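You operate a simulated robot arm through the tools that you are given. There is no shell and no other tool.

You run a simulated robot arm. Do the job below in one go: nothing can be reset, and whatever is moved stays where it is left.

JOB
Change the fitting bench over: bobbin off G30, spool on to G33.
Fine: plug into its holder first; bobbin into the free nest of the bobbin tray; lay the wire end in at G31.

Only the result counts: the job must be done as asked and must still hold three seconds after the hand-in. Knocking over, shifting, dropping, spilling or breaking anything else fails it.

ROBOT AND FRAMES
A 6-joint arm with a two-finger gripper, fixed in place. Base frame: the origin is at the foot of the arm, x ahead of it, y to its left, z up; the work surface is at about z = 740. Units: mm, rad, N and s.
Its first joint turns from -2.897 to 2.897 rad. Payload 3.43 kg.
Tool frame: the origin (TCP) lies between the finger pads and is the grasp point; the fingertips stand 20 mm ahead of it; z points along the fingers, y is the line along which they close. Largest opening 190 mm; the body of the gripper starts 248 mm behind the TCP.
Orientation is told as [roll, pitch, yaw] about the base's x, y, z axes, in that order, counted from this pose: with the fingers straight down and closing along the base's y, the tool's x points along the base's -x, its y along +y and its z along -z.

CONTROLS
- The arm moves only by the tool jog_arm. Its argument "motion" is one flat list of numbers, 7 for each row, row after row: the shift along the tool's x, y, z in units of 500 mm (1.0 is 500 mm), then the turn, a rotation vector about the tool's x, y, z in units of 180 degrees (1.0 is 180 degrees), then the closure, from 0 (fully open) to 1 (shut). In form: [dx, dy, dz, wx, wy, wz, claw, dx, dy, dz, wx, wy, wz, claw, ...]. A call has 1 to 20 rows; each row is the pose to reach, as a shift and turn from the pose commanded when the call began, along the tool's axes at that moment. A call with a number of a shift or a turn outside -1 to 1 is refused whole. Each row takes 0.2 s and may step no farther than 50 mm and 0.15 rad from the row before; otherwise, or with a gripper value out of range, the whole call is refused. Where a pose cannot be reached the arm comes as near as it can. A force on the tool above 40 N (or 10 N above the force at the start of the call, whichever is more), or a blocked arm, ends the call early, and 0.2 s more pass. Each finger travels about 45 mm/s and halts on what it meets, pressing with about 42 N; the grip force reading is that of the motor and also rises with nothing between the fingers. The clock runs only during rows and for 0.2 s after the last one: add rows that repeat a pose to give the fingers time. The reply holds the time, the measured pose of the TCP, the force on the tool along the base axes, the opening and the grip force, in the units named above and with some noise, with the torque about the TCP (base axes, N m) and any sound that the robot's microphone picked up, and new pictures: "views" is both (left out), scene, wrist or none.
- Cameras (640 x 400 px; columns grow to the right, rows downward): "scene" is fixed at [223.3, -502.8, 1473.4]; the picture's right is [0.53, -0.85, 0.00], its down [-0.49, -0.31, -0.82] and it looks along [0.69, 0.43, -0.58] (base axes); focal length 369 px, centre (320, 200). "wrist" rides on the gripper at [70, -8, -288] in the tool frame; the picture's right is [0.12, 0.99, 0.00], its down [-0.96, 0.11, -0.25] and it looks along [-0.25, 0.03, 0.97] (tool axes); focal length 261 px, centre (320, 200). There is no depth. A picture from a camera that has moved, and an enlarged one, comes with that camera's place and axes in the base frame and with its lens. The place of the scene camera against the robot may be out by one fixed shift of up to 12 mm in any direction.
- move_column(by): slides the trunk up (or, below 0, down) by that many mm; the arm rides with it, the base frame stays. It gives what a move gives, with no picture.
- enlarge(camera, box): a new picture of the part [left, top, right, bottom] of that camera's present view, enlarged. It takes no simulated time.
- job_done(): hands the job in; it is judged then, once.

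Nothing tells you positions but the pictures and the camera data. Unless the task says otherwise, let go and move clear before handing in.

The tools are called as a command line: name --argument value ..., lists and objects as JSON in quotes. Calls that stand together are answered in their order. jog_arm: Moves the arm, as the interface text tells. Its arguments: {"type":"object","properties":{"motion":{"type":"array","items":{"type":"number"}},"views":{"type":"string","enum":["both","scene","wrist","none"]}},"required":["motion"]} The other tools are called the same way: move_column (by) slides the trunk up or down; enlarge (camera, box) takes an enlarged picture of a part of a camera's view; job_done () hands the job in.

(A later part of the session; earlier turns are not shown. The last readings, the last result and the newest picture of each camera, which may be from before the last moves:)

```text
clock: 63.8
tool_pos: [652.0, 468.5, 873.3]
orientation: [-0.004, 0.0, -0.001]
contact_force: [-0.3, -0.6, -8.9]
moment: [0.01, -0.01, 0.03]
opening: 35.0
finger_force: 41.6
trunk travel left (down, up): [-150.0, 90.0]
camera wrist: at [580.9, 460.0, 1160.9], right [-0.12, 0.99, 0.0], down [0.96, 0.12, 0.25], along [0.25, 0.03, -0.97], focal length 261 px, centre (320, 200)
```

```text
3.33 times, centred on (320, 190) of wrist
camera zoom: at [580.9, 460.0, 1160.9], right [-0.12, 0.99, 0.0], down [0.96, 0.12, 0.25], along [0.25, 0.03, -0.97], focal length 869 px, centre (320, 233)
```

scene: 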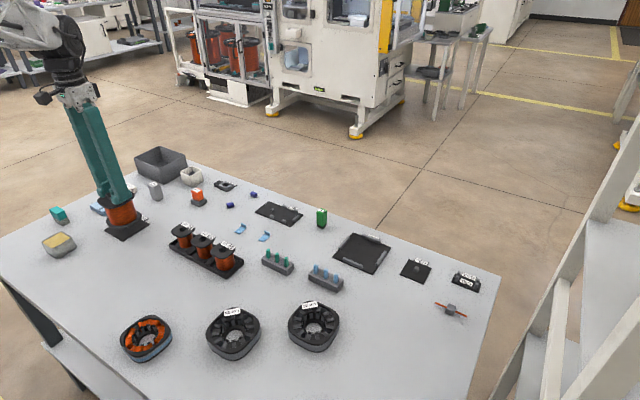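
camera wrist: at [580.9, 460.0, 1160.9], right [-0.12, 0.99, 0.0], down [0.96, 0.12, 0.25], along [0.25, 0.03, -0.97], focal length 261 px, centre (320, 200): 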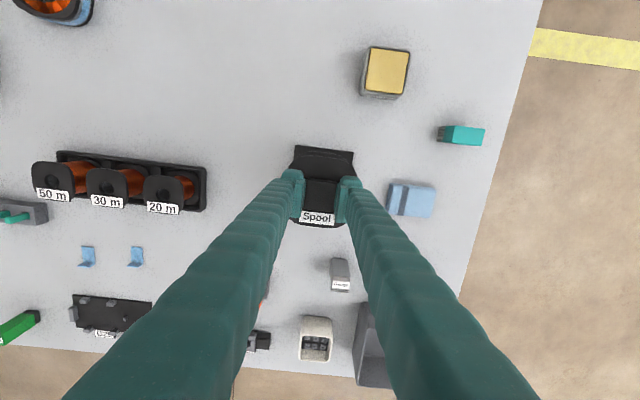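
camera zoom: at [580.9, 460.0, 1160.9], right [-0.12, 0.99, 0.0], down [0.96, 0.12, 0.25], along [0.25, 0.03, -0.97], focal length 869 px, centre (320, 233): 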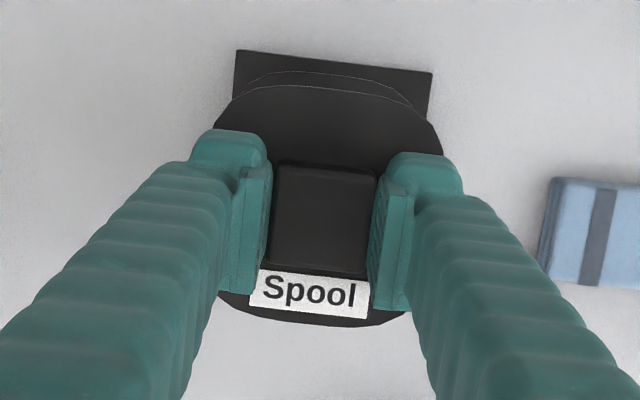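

jog_arm --motion '[0, 0.0016, 0.008, 0, 0, 0, 1, 0, 0.0016, 0.016, 0, 0, 0, 1, 0, 0.0016, 0.022, 0, 0, 0, 1, 0, 0.0016, 0.028, 0, 0, 0, 1, 0, 0.0016, 0.034, 0, 0, 0, 1, 0, 0.0016, 0.034, 0, 0, 0, 1]'

enlarge --camera "scene" --box '[80, 160, 180, 260]'

enlarge --camera "wrist" --box '[270, 130, 370, 250]'

```text
clock: 65.2
tool_pos: [651.3, 469.2, 857.4]
orientation: [-0.003, 0.0, -0.002]
contact_force: [-1.2, 0.5, -9.2]
moment: [-0.03, -0.01, -0.03]
opening: 34.9
finger_force: 41.9
trunk travel left (down, up): [-150.0, 90.0]
camera wrist: at [580.8, 460.9, 1144.1], right [-0.12, 0.99, 0.0], down [0.96, 0.11, 0.25], along [0.25, 0.03, -0.97], focal length 261 px, centre (320, 200)
```

scene: 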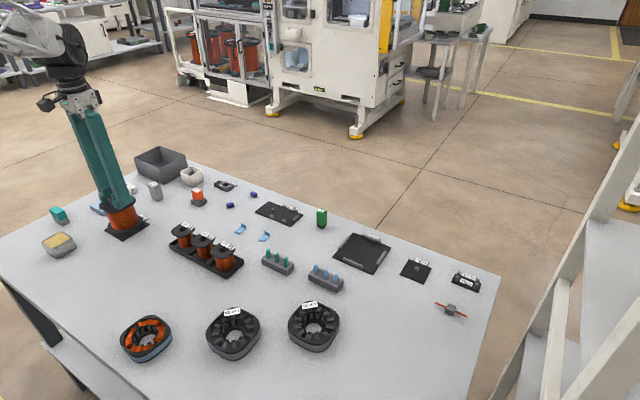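
wrist: 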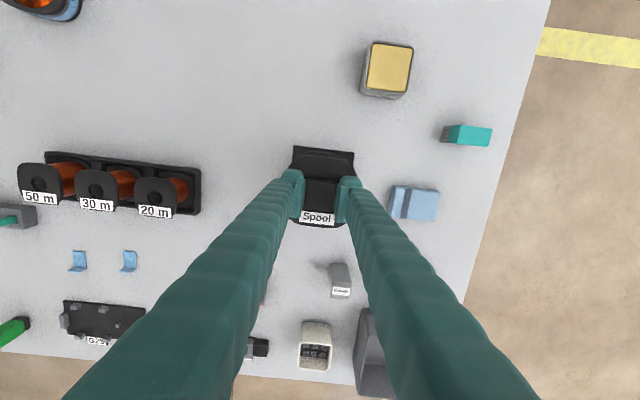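

```text
4.00 times, centred on (130, 210) of scene
camera zoom: at [223.3, -502.8, 1473.4], right [0.53, -0.85, 0.0], down [-0.49, -0.31, -0.82], along [0.69, 0.43, -0.58], focal length 1475 px, centre (1080, 160)
```

zoom: 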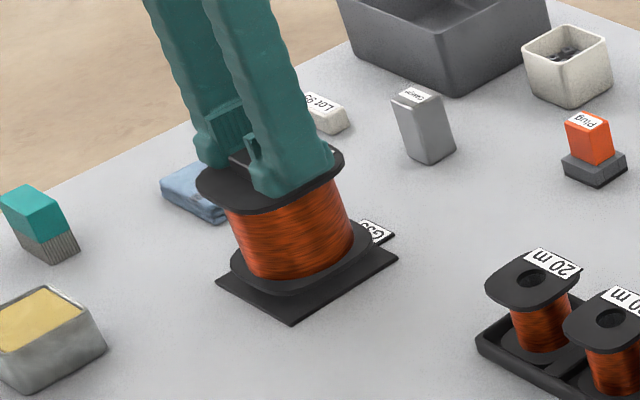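

```text
3.33 times, centred on (320, 190) of wrist
camera zoom: at [580.8, 460.9, 1144.1], right [-0.12, 0.99, 0.0], down [0.96, 0.11, 0.25], along [0.25, 0.03, -0.97], focal length 869 px, centre (320, 233)
```

zoom: 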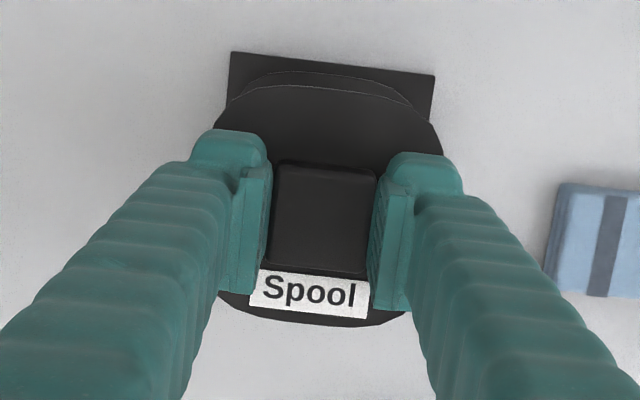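

jog_arm --motion '[0, 0, 0.004, 0, 0, 0, 1, 0, 0, 0.008, 0, 0, 0, 1, 0, 0, 0.012, 0, 0, 0, 1, 0, 0, 0.016, 0, 0, 0, 1, 0, 0, 0.016, 0, 0, 0, 1]' --views "none"

jog_arm --motion '[0, 0, 0.003, 0, 0, 0, 1, 0, 0, 0.006, 0, 0, 0, 1, 0, 0, 0.006, 0, 0, 0, 1]'

enlarge --camera "scene" --box '[80, 160, 180, 260]'

```text
clock: 66.4
tool_pos: [651.1, 469.3, 849.5]
orientation: [-0.001, 0.0, -0.001]
contact_force: [0.7, 0.2, -8.4]
moment: [0.02, 0.04, 0.01]
opening: 35.3
finger_force: 41.8
trunk travel left (down, up): [-150.0, 90.0]
```

```text
clock: 67.2
tool_pos: [650.7, 468.4, 845.8]
orientation: [-0.001, 0.001, 0.002]
contact_force: [0.1, -0.2, -7.7]
moment: [0.04, 0.02, 0.04]
opening: 34.9
finger_force: 42.3
trunk travel left (down, up): [-150.0, 90.0]
camera wrist: at [580.7, 460.8, 1132.9], right [-0.12, 0.99, 0.0], down [0.96, 0.11, 0.25], along [0.25, 0.03, -0.97], focal length 261 px, centre (320, 200)
```

scene: 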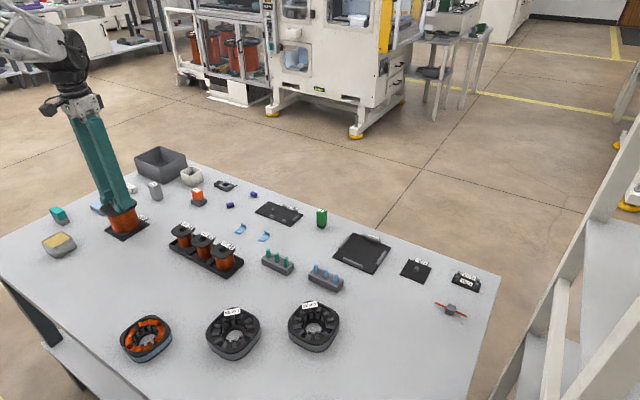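
wrist: 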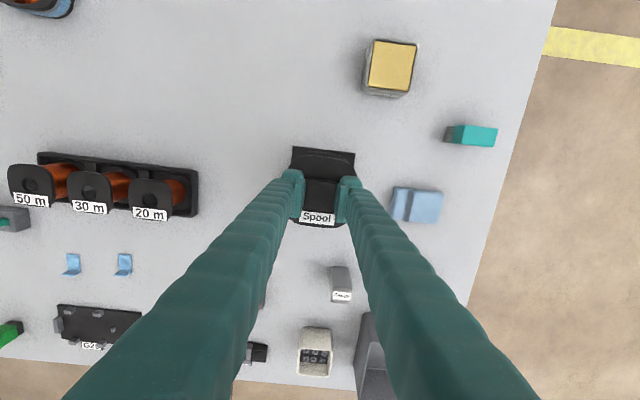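

```text
4.00 times, centred on (130, 210) of scene
camera zoom: at [223.3, -502.8, 1473.4], right [0.53, -0.85, 0.0], down [-0.49, -0.31, -0.82], along [0.69, 0.43, -0.58], focal length 1475 px, centre (1080, 160)
```

zoom: 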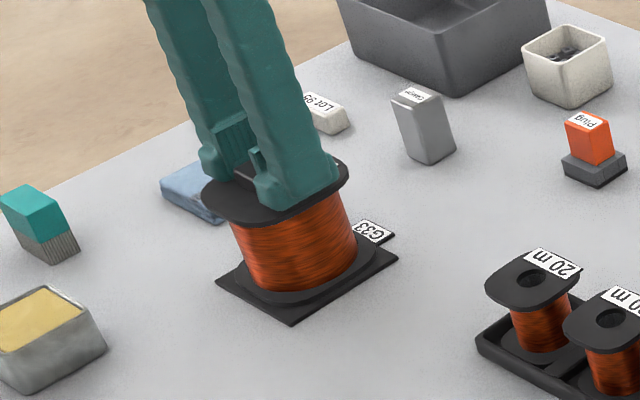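

The spool bore is over the peg with no side load. I creep down the last millimetres.

jog_arm --motion '[0, 0, 0.002, 0, 0, 0, 1, 0, 0, 0.003, 0, 0, 0, 1, 0, 0, 0.003, 0, 0, 0, 1]' --views "none"

jog_arm --motion '[0, 0, 0.001, 0, 0, 0, 1, 0, 0, 0.002, 0, 0, 0, 1, 0, 0, 0.002, 0, 0, 0, 1]' --views "none"

```text
clock: 68.0
tool_pos: [651.8, 469.5, 846.0]
orientation: [-0.003, 0.0, 0.001]
contact_force: [-0.2, 0.4, -9.5]
moment: [0.0, 0.02, -0.03]
opening: 35.0
finger_force: 42.1
trunk travel left (down, up): [-150.0, 90.0]
```

```text
clock: 68.8
tool_pos: [651.2, 470.0, 844.4]
orientation: [0.001, -0.001, -0.001]
contact_force: [-0.3, 0.0, 4.5]
moment: [-0.01, 0.66, 0.02]
opening: 34.8
finger_force: 42.0
trunk travel left (down, up): [-150.0, 90.0]
```

The spool rests on G33 now. Releasing and rising.

jog_arm --motion '[0, 0, 0, 0, 0, 0, 0.78, 0, 0, 0, 0, 0, 0, 0.7, 0, 0, 0, 0, 0, 0, 0.65, 0, 0, 0, 0, 0, 0, 0.65, 0, 0, 0, 0, 0, 0, 0.65, 0, 0, -0.02, 0, 0, 0, 0.65, 0, 0, -0.06, 0, 0, 0, 0.65, 0, 0, -0.12, 0, 0, 0, 0.65, 0, 0, -0.2, 0, 0, 0, 0.6, 0, 0, -0.28, 0, 0, 0, 0.5, 0, 0, -0.33, 0, 0, 0, 0.4]'

enlarge --camera "scene" --box '[80, 160, 180, 260]'

enlarge --camera "wrist" --box '[250, 80, 390, 220]'

```text
clock: 71.2
tool_pos: [649.8, 469.4, 1008.7]
orientation: [-0.002, 0.0, -0.001]
contact_force: [0.0, 0.0, 0.7]
moment: [0.0, 0.05, -0.02]
opening: 114.0
finger_force: 0.0
trunk travel left (down, up): [-150.0, 90.0]
camera wrist: at [580.0, 460.8, 1296.5], right [-0.12, 0.99, 0.0], down [0.96, 0.11, 0.25], along [0.25, 0.03, -0.97], focal length 261 px, centre (320, 200)
```

scene: 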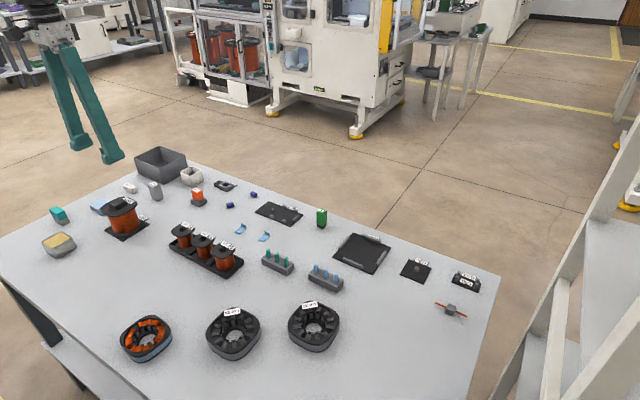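
wrist: 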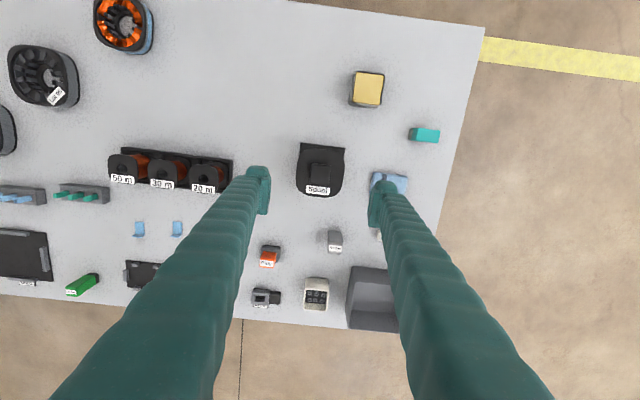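

```text
4.00 times, centred on (130, 210) of scene
camera zoom: at [223.3, -502.8, 1473.4], right [0.53, -0.85, 0.0], down [-0.49, -0.31, -0.82], along [0.69, 0.43, -0.58], focal length 1475 px, centre (1080, 160)
```

zoom: 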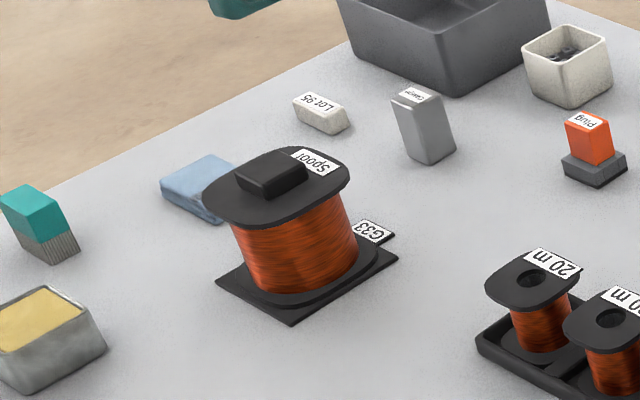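

```text
2.86 times, centred on (320, 150) of wrist
camera zoom: at [580.0, 460.8, 1296.5], right [-0.12, 0.99, 0.0], down [0.96, 0.11, 0.25], along [0.25, 0.03, -0.97], focal length 745 px, centre (320, 343)
```

zoom: 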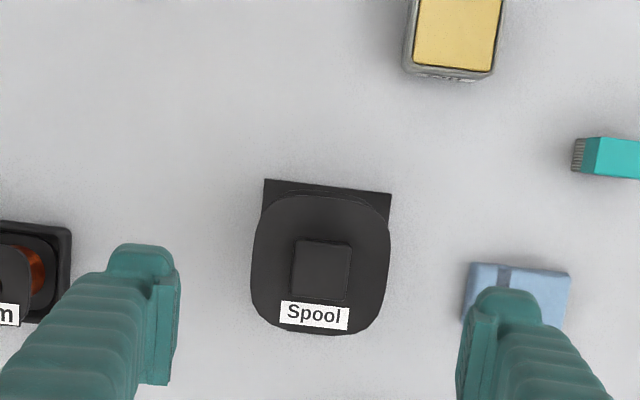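

The spool is seated on G33. Last item is the wire end and the G31 clip at the far right corner. I'm moving there for a close look.

jog_arm --motion '[-0.0236, -0.0836, 0, 0, 0, 0, 0.2, -0.0473, -0.1673, 0, 0, 0, 0, 0.2, -0.0709, -0.2509, 0, 0, 0, 0, 0.2, -0.0945, -0.3345, 0, 0, 0, 0, 0.2, -0.1182, -0.4182, 0, 0, 0, 0, 0.2, -0.1418, -0.5018, 0, 0, 0, 0, 0.2, -0.1655, -0.5855, 0, 0, 0, 0, 0.2, -0.1891, -0.6691, 0, 0, 0, 0, 0.2, -0.2127, -0.7527, 0, 0, 0, 0, 0.2, -0.2364, -0.8364, 0, 0, 0, 0, 0.2, -0.26, -0.92, 0, 0, 0, 0, 0.2]' --views "none"

jog_arm --motion '[-0.0255, -0.0836, 0.0127, 0, -0.0087, 0, 0, -0.0509, -0.1673, 0.0255, 0, -0.0174, 0, 0, -0.0764, -0.2509, 0.0382, 0, -0.026, 0, 0, -0.1018, -0.3345, 0.0509, 0, -0.0347, 0, 0, -0.1273, -0.4182, 0.0636, 0, -0.0434, 0, 0, -0.1527, -0.5018, 0.0764, 0, -0.0521, 0, 0, -0.1782, -0.5855, 0.0891, 0, -0.0608, 0, 0, -0.2036, -0.6691, 0.1018, 0, -0.0694, 0, 0, -0.2291, -0.7527, 0.1145, 0, -0.0781, 0, 0, -0.2545, -0.8364, 0.1273, 0, -0.0868, 0, 0, -0.28, -0.92, 0.14, 0, -0.0955, 0, 0, -0.28, -0.92, 0.14, 0, -0.0955, 0, 0]'

enlarge --camera "wrist" --box '[260, 80, 400, 200]'

enlarge --camera "scene" --box '[420, 255, 500, 335]'

```text
clock: 73.6
tool_pos: [782.0, 9.1, 1009.2]
orientation: [-0.002, 0.0, -0.001]
contact_force: [0.2, 0.2, -0.1]
moment: [-0.17, -0.04, -0.01]
opening: 152.3
finger_force: 0.0
trunk travel left (down, up): [-150.0, 90.0]
```

```text
clock: 76.2
tool_pos: [921.2, -452.5, 940.2]
orientation: [0.002, -0.299, 0.0]
contact_force: [0.1, 0.7, -0.6]
moment: [-0.02, 0.01, 0.01]
opening: 190.4
finger_force: 0.1
trunk travel left (down, up): [-150.0, 90.0]
camera wrist: at [767.9, -460.7, 1193.1], right [-0.11, 0.99, -0.04], down [0.85, 0.12, 0.52], along [0.52, 0.03, -0.85], focal length 261 px, centre (320, 200)
```

scene: 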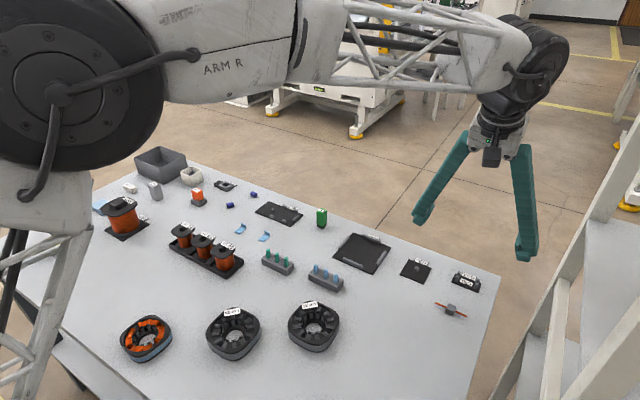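
wrist: 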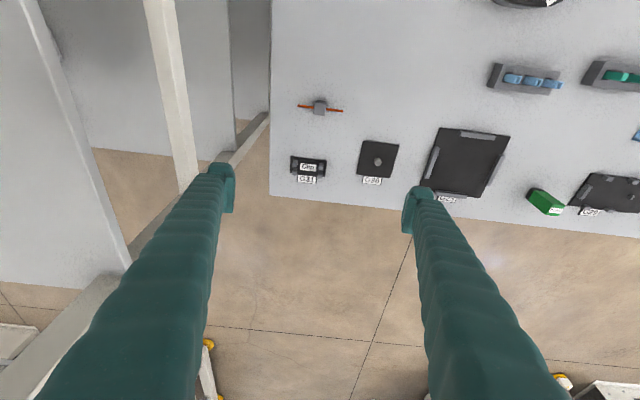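

```text
3.33 times, centred on (330, 140) of wrist
camera zoom: at [767.9, -460.7, 1193.1], right [-0.11, 0.99, -0.04], down [0.85, 0.12, 0.52], along [0.52, 0.03, -0.85], focal length 869 px, centre (287, 400)
```

zoom: 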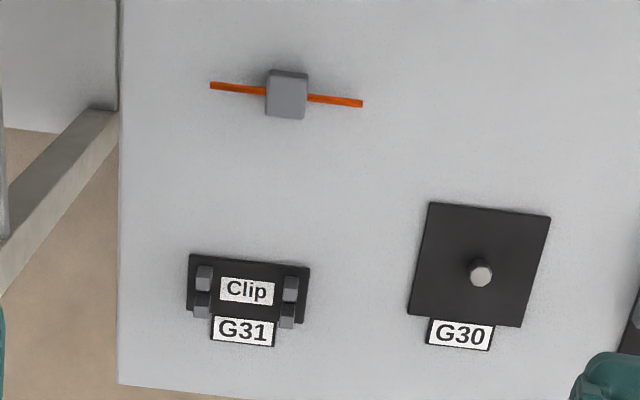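

```text
5.00 times, centred on (460, 295) of scene
camera zoom: at [223.3, -502.8, 1473.4], right [0.53, -0.85, 0.0], down [-0.49, -0.31, -0.82], along [0.69, 0.43, -0.58], focal length 1844 px, centre (-380, -275)
```

zoom: 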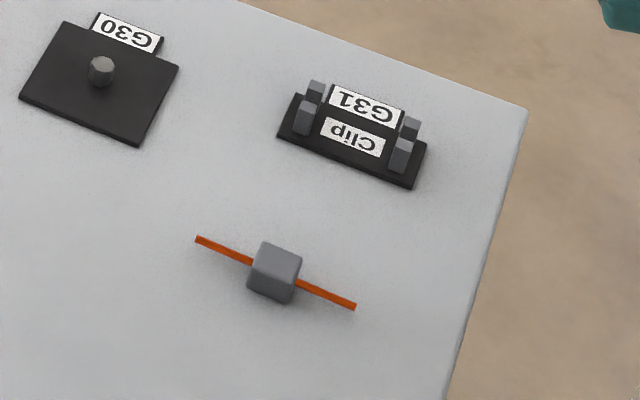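

jog_arm --motion '[0.057, -0.0226, 0.052, 0, 0, 0, 0, 0.0938, -0.0226, 0.1594, 0, 0, 0, 0, 0.0938, -0.0226, 0.1594, 0, 0, 0, 0]' --views "none"

enlarge --camera "wrist" --box '[270, 100, 350, 170]'

enlarge --camera "wrist" --box '[250, 170, 350, 260]'

enlarge --camera "scene" --box '[440, 260, 490, 300]'

enlarge --camera "scene" --box '[430, 290, 480, 330]'

```text
refused: row 2 steps farther than a row can; nothing moved
```

```text
5.71 times, centred on (310, 135) of wrist
camera zoom: at [767.9, -460.7, 1193.1], right [-0.11, 0.99, -0.04], down [0.85, 0.12, 0.52], along [0.52, 0.03, -0.85], focal length 1489 px, centre (377, 571)
```

zoom: 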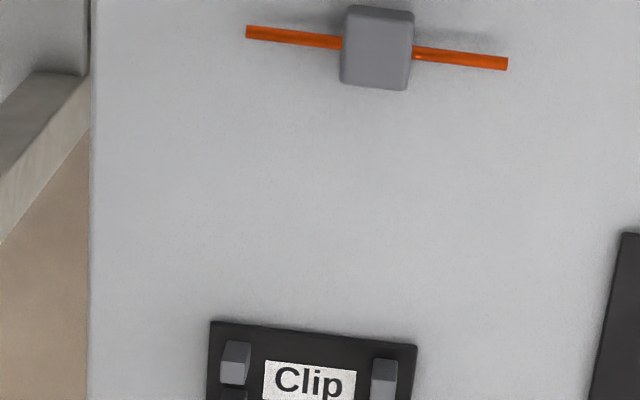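

```text
4.44 times, centred on (300, 215) of wrist
camera zoom: at [767.9, -460.7, 1193.1], right [-0.11, 0.99, -0.04], down [0.85, 0.12, 0.52], along [0.52, 0.03, -0.85], focal length 1158 px, centre (409, 133)
```

zoom: 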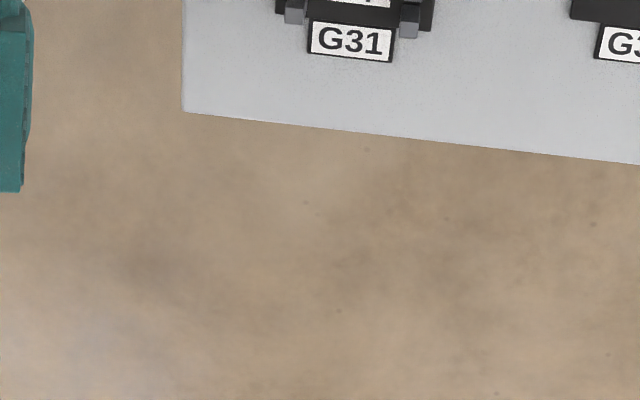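

```text
10.00 times, centred on (465, 280) of scene
camera zoom: at [223.3, -502.8, 1473.4], right [0.53, -0.85, 0.0], down [-0.49, -0.31, -0.82], along [0.69, 0.43, -0.58], focal length 3688 px, centre (-1130, -600)
```

zoom: 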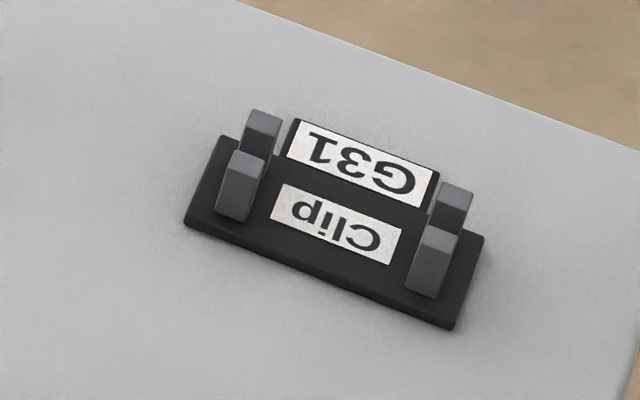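

```text
10.00 times, centred on (455, 310) of scene
camera zoom: at [223.3, -502.8, 1473.4], right [0.53, -0.85, 0.0], down [-0.49, -0.31, -0.82], along [0.69, 0.43, -0.58], focal length 3688 px, centre (-1030, -900)
```

zoom: 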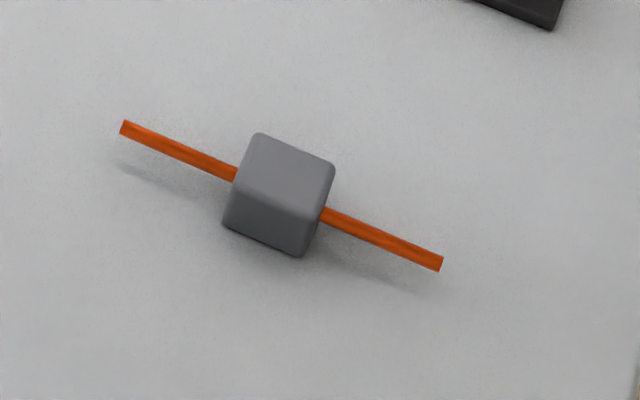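

jog_arm --motion '[0.0311, -0.0073, 0.0532, 0, 0, 0, 0, 0.0622, -0.0147, 0.1063, 0, 0, 0, 0, 0.0933, -0.022, 0.1595, 0, 0, 0, 0, 0.0933, -0.022, 0.1595, 0, 0, 0, 0]'

enlarge --camera "wrist" --box '[280, 110, 360, 170]'

enlarge --camera "wrist" --box '[270, 180, 350, 240]'

```text
clock: 77.2
tool_pos: [899.3, -462.2, 849.8]
orientation: [0.0, -0.3, 0.0]
contact_force: [0.1, 0.1, -0.1]
moment: [0.0, 0.0, 0.02]
opening: 189.9
finger_force: 0.0
trunk travel left (down, up): [-150.0, 90.0]
camera wrist: at [746.9, -470.9, 1102.1], right [-0.11, 0.99, -0.04], down [0.85, 0.12, 0.52], along [0.52, 0.03, -0.85], focal length 261 px, centre (320, 200)
```

scene: 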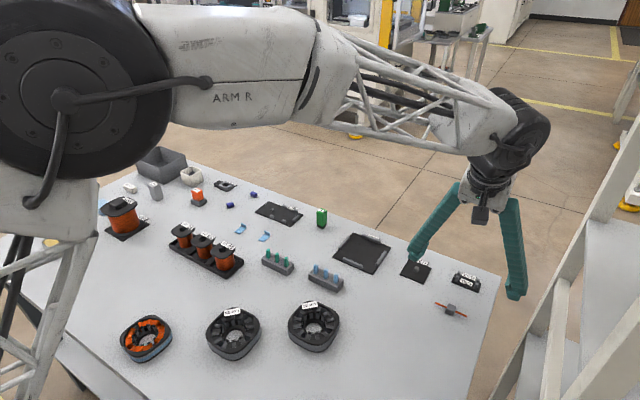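
wrist: 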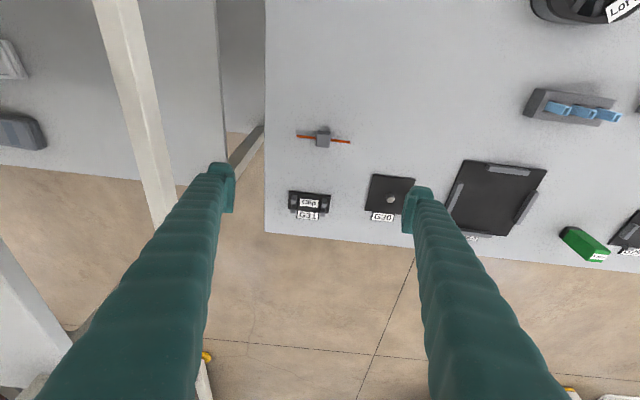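

```text
6.67 times, centred on (320, 140) of wrist
camera zoom: at [746.9, -470.9, 1102.1], right [-0.11, 0.99, -0.04], down [0.85, 0.12, 0.52], along [0.52, 0.03, -0.85], focal length 1738 px, centre (320, 600)
```

zoom: 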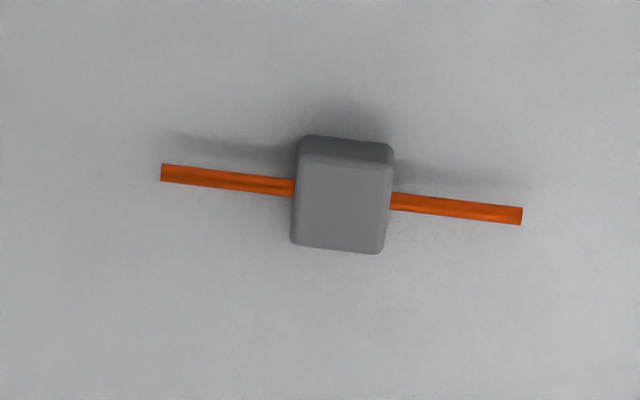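

```text
6.67 times, centred on (310, 210) of wrist
camera zoom: at [746.9, -470.9, 1102.1], right [-0.11, 0.99, -0.04], down [0.85, 0.12, 0.52], along [0.52, 0.03, -0.85], focal length 1738 px, centre (387, 133)
```

zoom: 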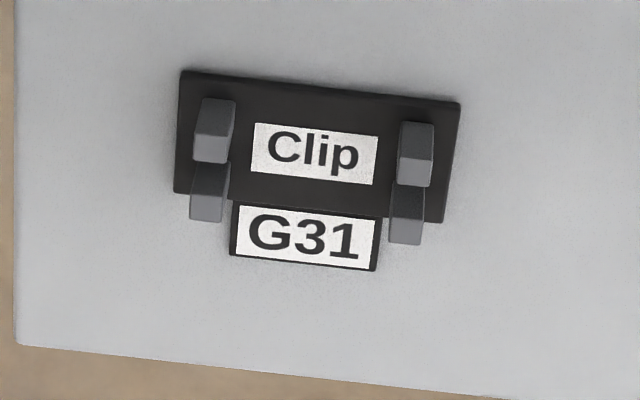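

Measured: the wire end block is at (866.7, −465.4), 14 mm tall with the wire at z 747. The clip gap is centred at (975.8, −475) with post tops at z ≈ 761.5. I first test whether the arm reaches over the clip with this lean.

jog_arm --motion '[-0.0468, -0.0085, 0.0214, 0, 0, 0, 0, -0.0935, -0.0171, 0.0429, 0, 0, 0, 0, -0.1403, -0.0256, 0.0643, 0, 0, 0, 0, -0.1403, -0.0256, 0.0643, 0, 0, 0, 0]'

enlarge --camera "wrist" --box '[280, 130, 360, 210]'

```text
clock: 78.2
tool_pos: [976.4, -475.3, 839.3]
orientation: [-0.001, -0.301, -0.001]
contact_force: [0.9, 0.0, -0.5]
moment: [0.0, 0.01, 0.01]
opening: 189.7
finger_force: 0.1
trunk travel left (down, up): [-150.0, 90.0]
camera wrist: at [823.6, -484.0, 1092.3], right [-0.11, 0.99, -0.04], down [0.85, 0.11, 0.52], along [0.52, 0.03, -0.85], focal length 261 px, centre (320, 200)
```

scene: 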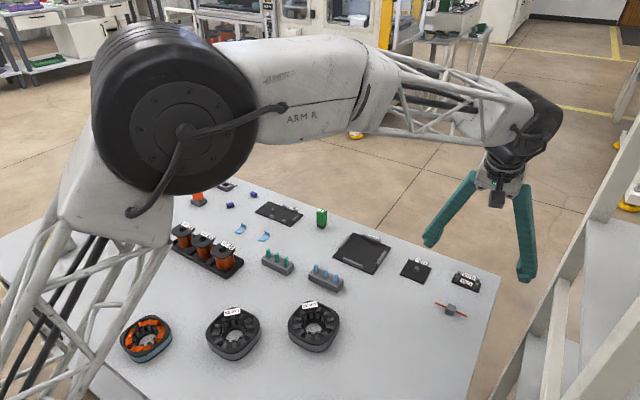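
wrist: 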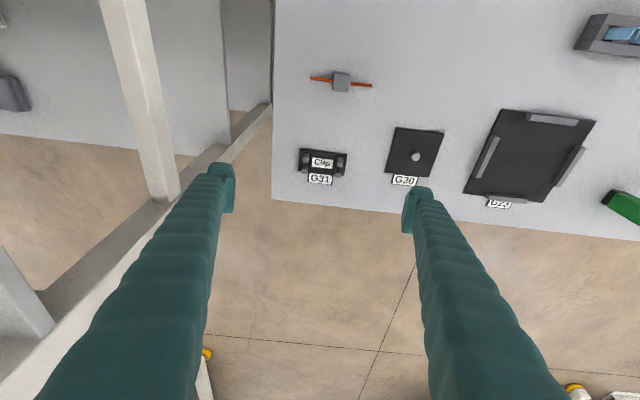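

```text
5.00 times, centred on (320, 170) of wrist
camera zoom: at [823.6, -484.0, 1092.3], right [-0.11, 0.99, -0.04], down [0.85, 0.11, 0.52], along [0.52, 0.03, -0.85], focal length 1303 px, centre (320, 350)
```

zoom: 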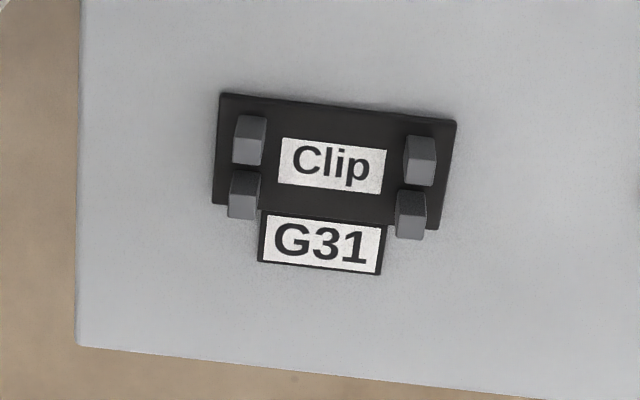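

The clip is reachable with the 0.3 lean. Now I go to the wire end block.

jog_arm --motion '[0.0602, 0.005, -0.0007, 0, 0, 0, 0.68, 0.1204, 0.0099, -0.0013, 0, 0, 0, 0.68, 0.1806, 0.0149, -0.002, 0, 0, 0, 0.68, 0.2408, 0.0198, -0.0027, 0, 0, 0, 0.68, 0.2408, 0.0198, -0.0027, 0, 0, 0, 0.68, 0.2408, 0.0198, -0.0027, 0, 0, 0, 0.68, 0.2408, 0.0198, -0.0027, 0, 0, 0, 0.68]'

enlarge --camera "wrist" --box '[270, 130, 370, 210]'

enlarge --camera "scene" --box '[420, 270, 490, 330]'

```text
clock: 79.8
tool_pos: [861.6, -464.9, 806.4]
orientation: [-0.001, -0.3, 0.0]
contact_force: [-0.6, 0.2, 0.0]
moment: [0.01, -0.02, -0.01]
opening: 60.6
finger_force: 0.1
trunk travel left (down, up): [-150.0, 90.0]
camera wrist: at [708.4, -473.7, 1059.0], right [-0.11, 0.99, -0.04], down [0.85, 0.12, 0.52], along [0.52, 0.03, -0.85], focal length 261 px, centre (320, 200)
```

scene: 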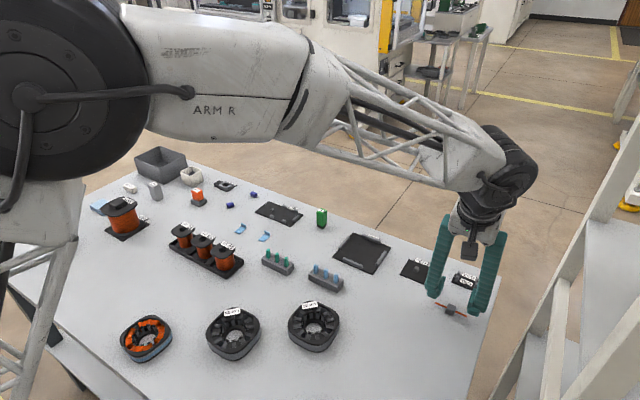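
wrist: 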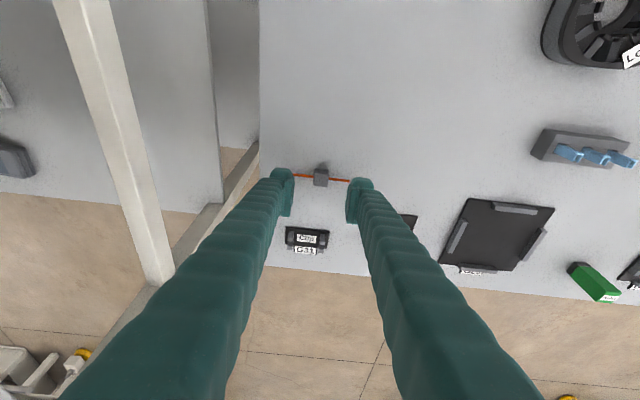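

```text
5.00 times, centred on (320, 170) of wrist
camera zoom: at [708.4, -473.7, 1059.0], right [-0.11, 0.99, -0.04], down [0.85, 0.12, 0.52], along [0.52, 0.03, -0.85], focal length 1303 px, centre (320, 350)
```

zoom: 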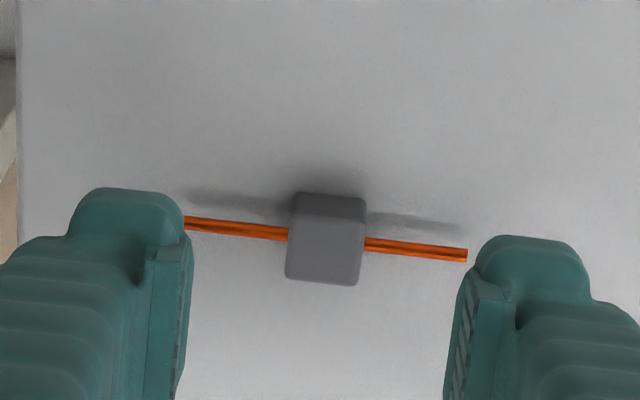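

```text
6.67 times, centred on (455, 300) of scene
camera zoom: at [223.3, -502.8, 1473.4], right [0.53, -0.85, 0.0], down [-0.49, -0.31, -0.82], along [0.69, 0.43, -0.58], focal length 2458 px, centre (-580, -467)
```

zoom: 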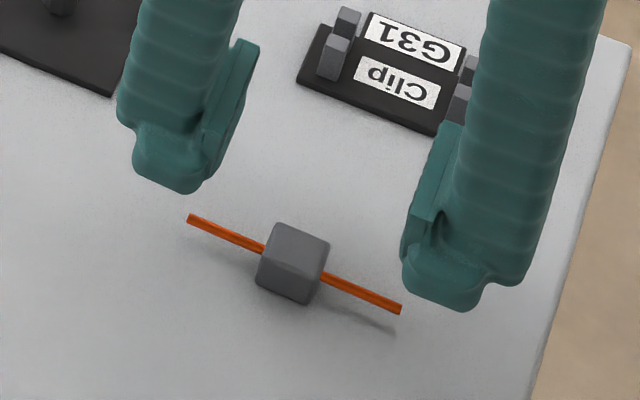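

jog_arm --motion '[0.0071, -0.001, 0.0229, 0, 0, 0, 0.68, 0.0142, -0.001, 0.0459, 0, 0, 0, 0.68, 0.0178, -0.001, 0.0573, 0, 0, 0, 0.68, 0.0198, -0.001, 0.064, 0, 0, 0, 0.68, 0.0198, -0.001, 0.064, 0, 0, 0, 0.68]'

enlarge --camera "wrist" --box '[270, 150, 370, 230]'

enlarge --camera "scene" --box '[420, 270, 490, 330]'

```text
clock: 81.0
tool_pos: [860.6, -465.4, 770.9]
orientation: [0.0, -0.299, 0.001]
contact_force: [-0.4, 0.3, 0.6]
moment: [-0.01, 0.03, 0.03]
opening: 60.7
finger_force: 0.0
trunk travel left (down, up): [-150.0, 90.0]
camera wrist: at [708.4, -474.1, 1025.2], right [-0.11, 0.99, -0.04], down [0.85, 0.11, 0.52], along [0.52, 0.03, -0.85], focal length 261 px, centre (320, 200)
```

scene: 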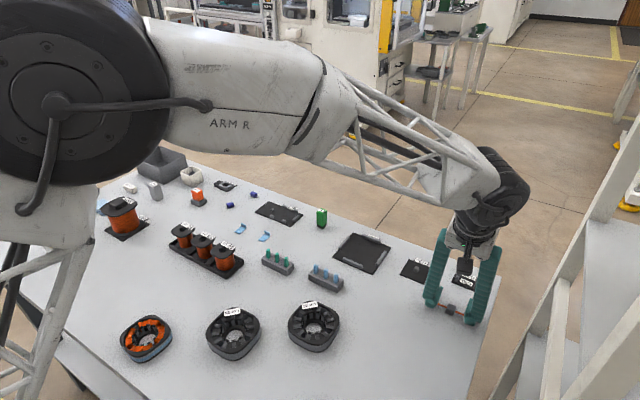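
wrist: 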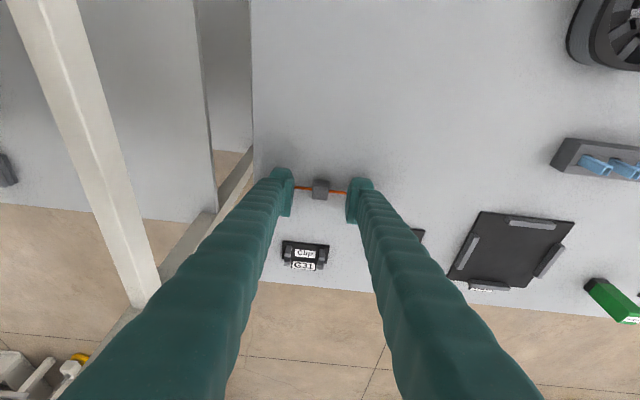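

```text
5.00 times, centred on (320, 190) of wrist
camera zoom: at [708.4, -474.1, 1025.2], right [-0.11, 0.99, -0.04], down [0.85, 0.11, 0.52], along [0.52, 0.03, -0.85], focal length 1303 px, centre (320, 250)
```

zoom: 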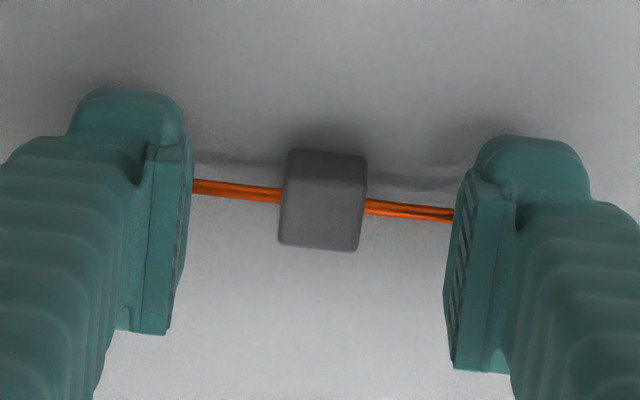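

```text
6.67 times, centred on (455, 300) of scene
camera zoom: at [223.3, -502.8, 1473.4], right [0.53, -0.85, 0.0], down [-0.49, -0.31, -0.82], along [0.69, 0.43, -0.58], focal length 2458 px, centre (-580, -467)
```

zoom: 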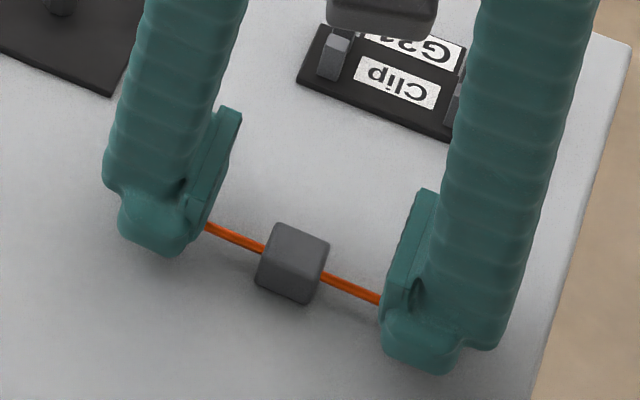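

jog_arm --motion '[0, 0, 0, 0, 0, 0, 0.76, 0, 0, 0, 0, 0, 0, 0.84, 0, 0, 0, 0, 0, 0, 0.9, 0, 0, 0, 0, 0, 0, 0.95, 0, 0, 0, 0, 0, 0, 0.95, 0, 0, 0, 0, 0, 0, 0.95]'

enlarge --camera "wrist" --box '[270, 150, 370, 230]'

enlarge --camera "scene" --box '[420, 270, 490, 330]'

```text
clock: 82.4
tool_pos: [861.5, -465.9, 772.8]
orientation: [0.0, -0.298, 0.002]
contact_force: [-0.2, -0.1, -0.4]
moment: [0.0, 0.03, 0.01]
opening: 12.7
finger_force: 41.7
trunk travel left (down, up): [-150.0, 90.0]
camera wrist: at [708.4, -474.2, 1025.3], right [-0.11, 0.99, -0.04], down [0.85, 0.12, 0.52], along [0.52, 0.03, -0.85], focal length 261 px, centre (320, 200)
```

scene: 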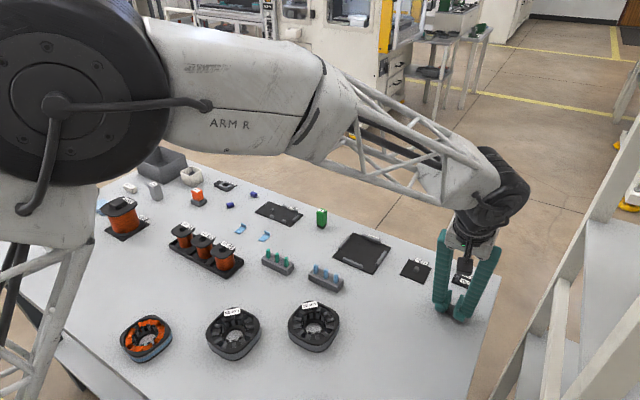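
wrist: 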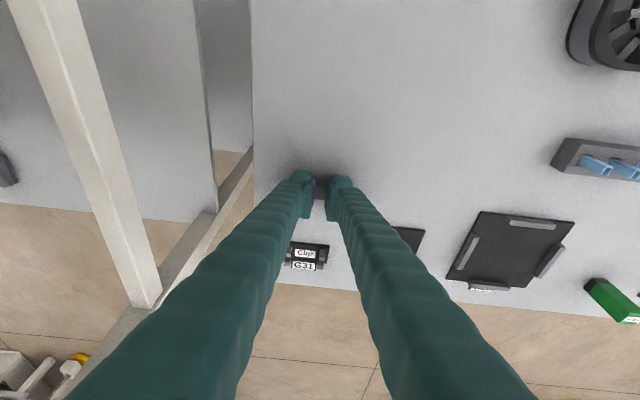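

```text
5.00 times, centred on (320, 190) of wrist
camera zoom: at [708.4, -474.2, 1025.3], right [-0.11, 0.99, -0.04], down [0.85, 0.12, 0.52], along [0.52, 0.03, -0.85], focal length 1303 px, centre (320, 250)
```

zoom: 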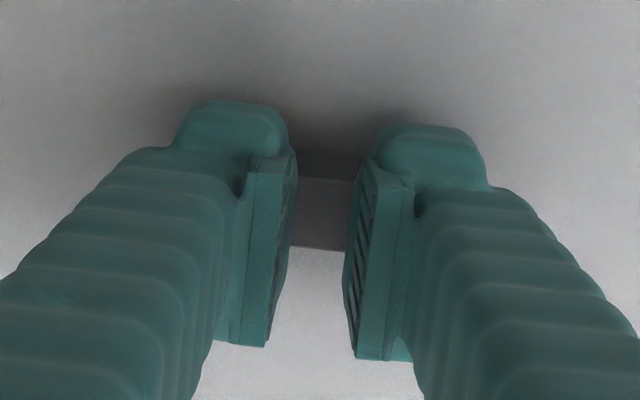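

```text
6.67 times, centred on (455, 300) of scene
camera zoom: at [223.3, -502.8, 1473.4], right [0.53, -0.85, 0.0], down [-0.49, -0.31, -0.82], along [0.69, 0.43, -0.58], focal length 2458 px, centre (-580, -467)
```

zoom: 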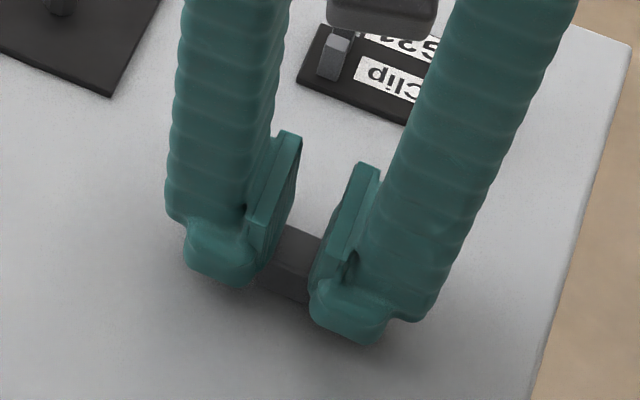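

The fingertip noses (set back from the pads) appear to hold the block. I lift a little and check.

jog_arm --motion '[-0.0018, 0, -0.0057, 0, 0, 0, 0.95, -0.0047, 0, -0.0153, 0, 0, 0, 0.95, -0.0089, 0, -0.0287, 0, 0, 0, 0.95, -0.0177, 0, -0.0573, 0, 0, 0, 0.95, -0.0177, 0, -0.0573, 0, 0, 0, 0.95]'

enlarge --camera "wrist" --box '[270, 150, 370, 230]'

enlarge --camera "scene" --box '[420, 270, 490, 330]'

```text
clock: 83.6
tool_pos: [860.7, -465.0, 802.1]
orientation: [0.0, -0.301, 0.001]
contact_force: [-0.3, 0.2, -0.8]
moment: [0.01, -0.01, -0.03]
opening: 12.0
finger_force: 41.9
trunk travel left (down, up): [-150.0, 90.0]
camera wrist: at [708.3, -474.0, 1054.5], right [-0.11, 0.99, -0.04], down [0.85, 0.12, 0.52], along [0.52, 0.03, -0.85], focal length 261 px, centre (320, 200)
```

scene: 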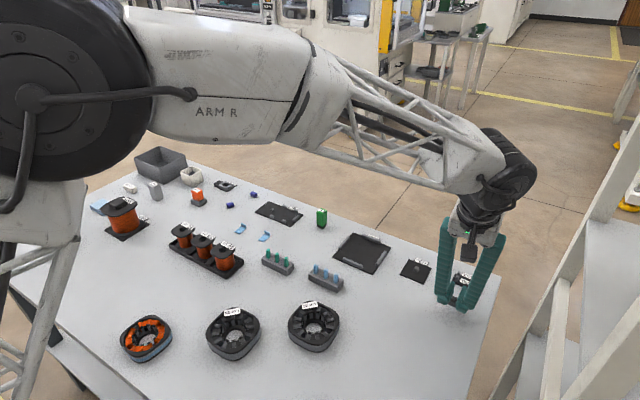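
wrist: 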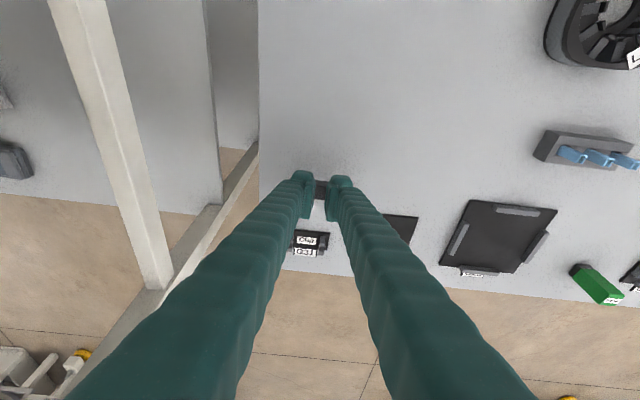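

```text
5.00 times, centred on (320, 190) of wrist
camera zoom: at [708.3, -474.0, 1054.5], right [-0.11, 0.99, -0.04], down [0.85, 0.12, 0.52], along [0.52, 0.03, -0.85], focal length 1303 px, centre (320, 250)
```

zoom: 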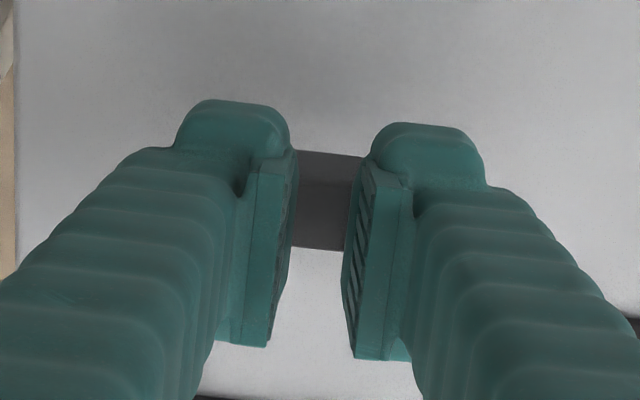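

```text
6.67 times, centred on (455, 300) of scene
camera zoom: at [223.3, -502.8, 1473.4], right [0.53, -0.85, 0.0], down [-0.49, -0.31, -0.82], along [0.69, 0.43, -0.58], focal length 2458 px, centre (-580, -467)
```

zoom: 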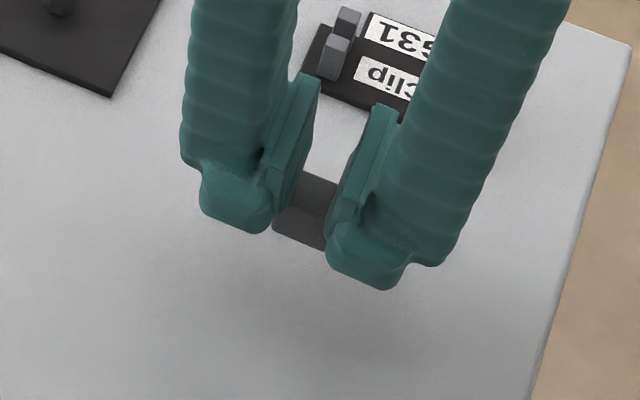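

The block is held level with the wire underneath. Carrying it over to the clip.

jog_arm --motion '[-0.0434, -0.0039, 0.0072, 0, 0, 0, 0.95, -0.0868, -0.0078, 0.0143, 0, 0, 0, 0.95, -0.1303, -0.0118, 0.0215, 0, 0, 0, 0.95, -0.1737, -0.0157, 0.0286, 0, 0, 0, 0.95, -0.2171, -0.0196, 0.0358, 0, 0, 0, 0.95, -0.2171, -0.0196, 0.0358, 0, 0, 0, 0.95]'

enlarge --camera "wrist" --box '[270, 140, 370, 220]'

enlarge --camera "scene" --box '[440, 240, 510, 300]'

```text
clock: 85.0
tool_pos: [969.4, -475.8, 817.7]
orientation: [0.0, -0.3, -0.002]
contact_force: [-0.2, -0.2, 0.9]
moment: [0.03, 0.0, -0.01]
opening: 12.1
finger_force: 42.1
trunk travel left (down, up): [-150.0, 90.0]
camera wrist: at [817.3, -484.4, 1070.1], right [-0.11, 0.99, -0.04], down [0.85, 0.11, 0.52], along [0.52, 0.03, -0.85], focal length 261 px, centre (320, 200)
```

scene: 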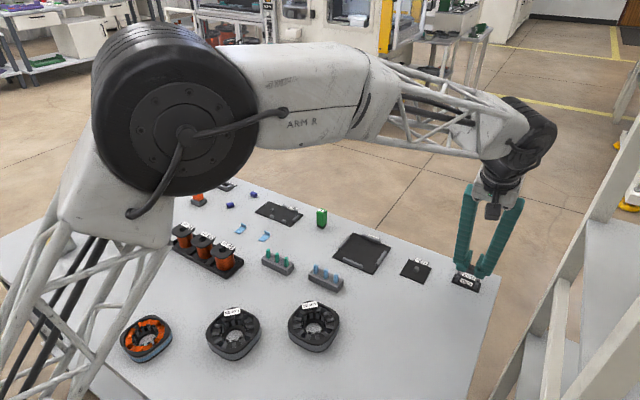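
wrist: 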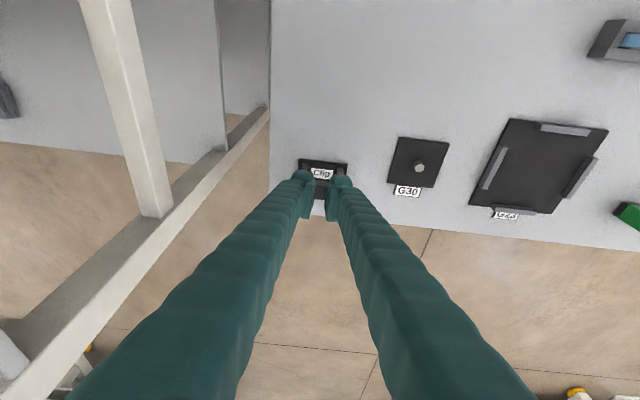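

```text
5.00 times, centred on (320, 180) of wrist
camera zoom: at [817.3, -484.4, 1070.1], right [-0.11, 0.99, -0.04], down [0.85, 0.11, 0.52], along [0.52, 0.03, -0.85], focal length 1303 px, centre (320, 300)
```

zoom: 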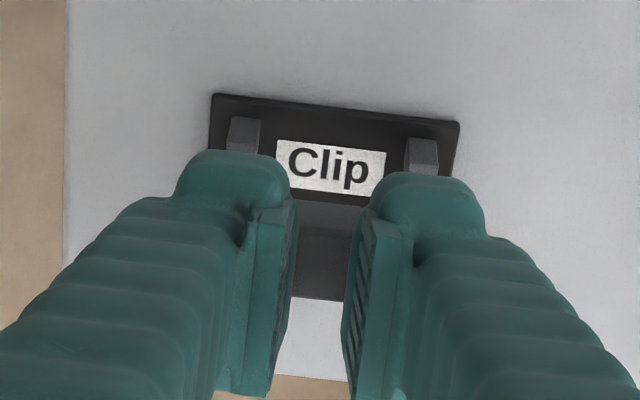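

```text
6.67 times, centred on (475, 270) of scene
camera zoom: at [223.3, -502.8, 1473.4], right [0.53, -0.85, 0.0], down [-0.49, -0.31, -0.82], along [0.69, 0.43, -0.58], focal length 2458 px, centre (-713, -267)
```

zoom: 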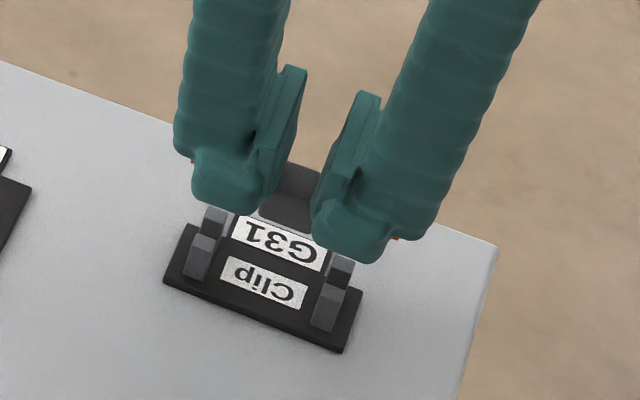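

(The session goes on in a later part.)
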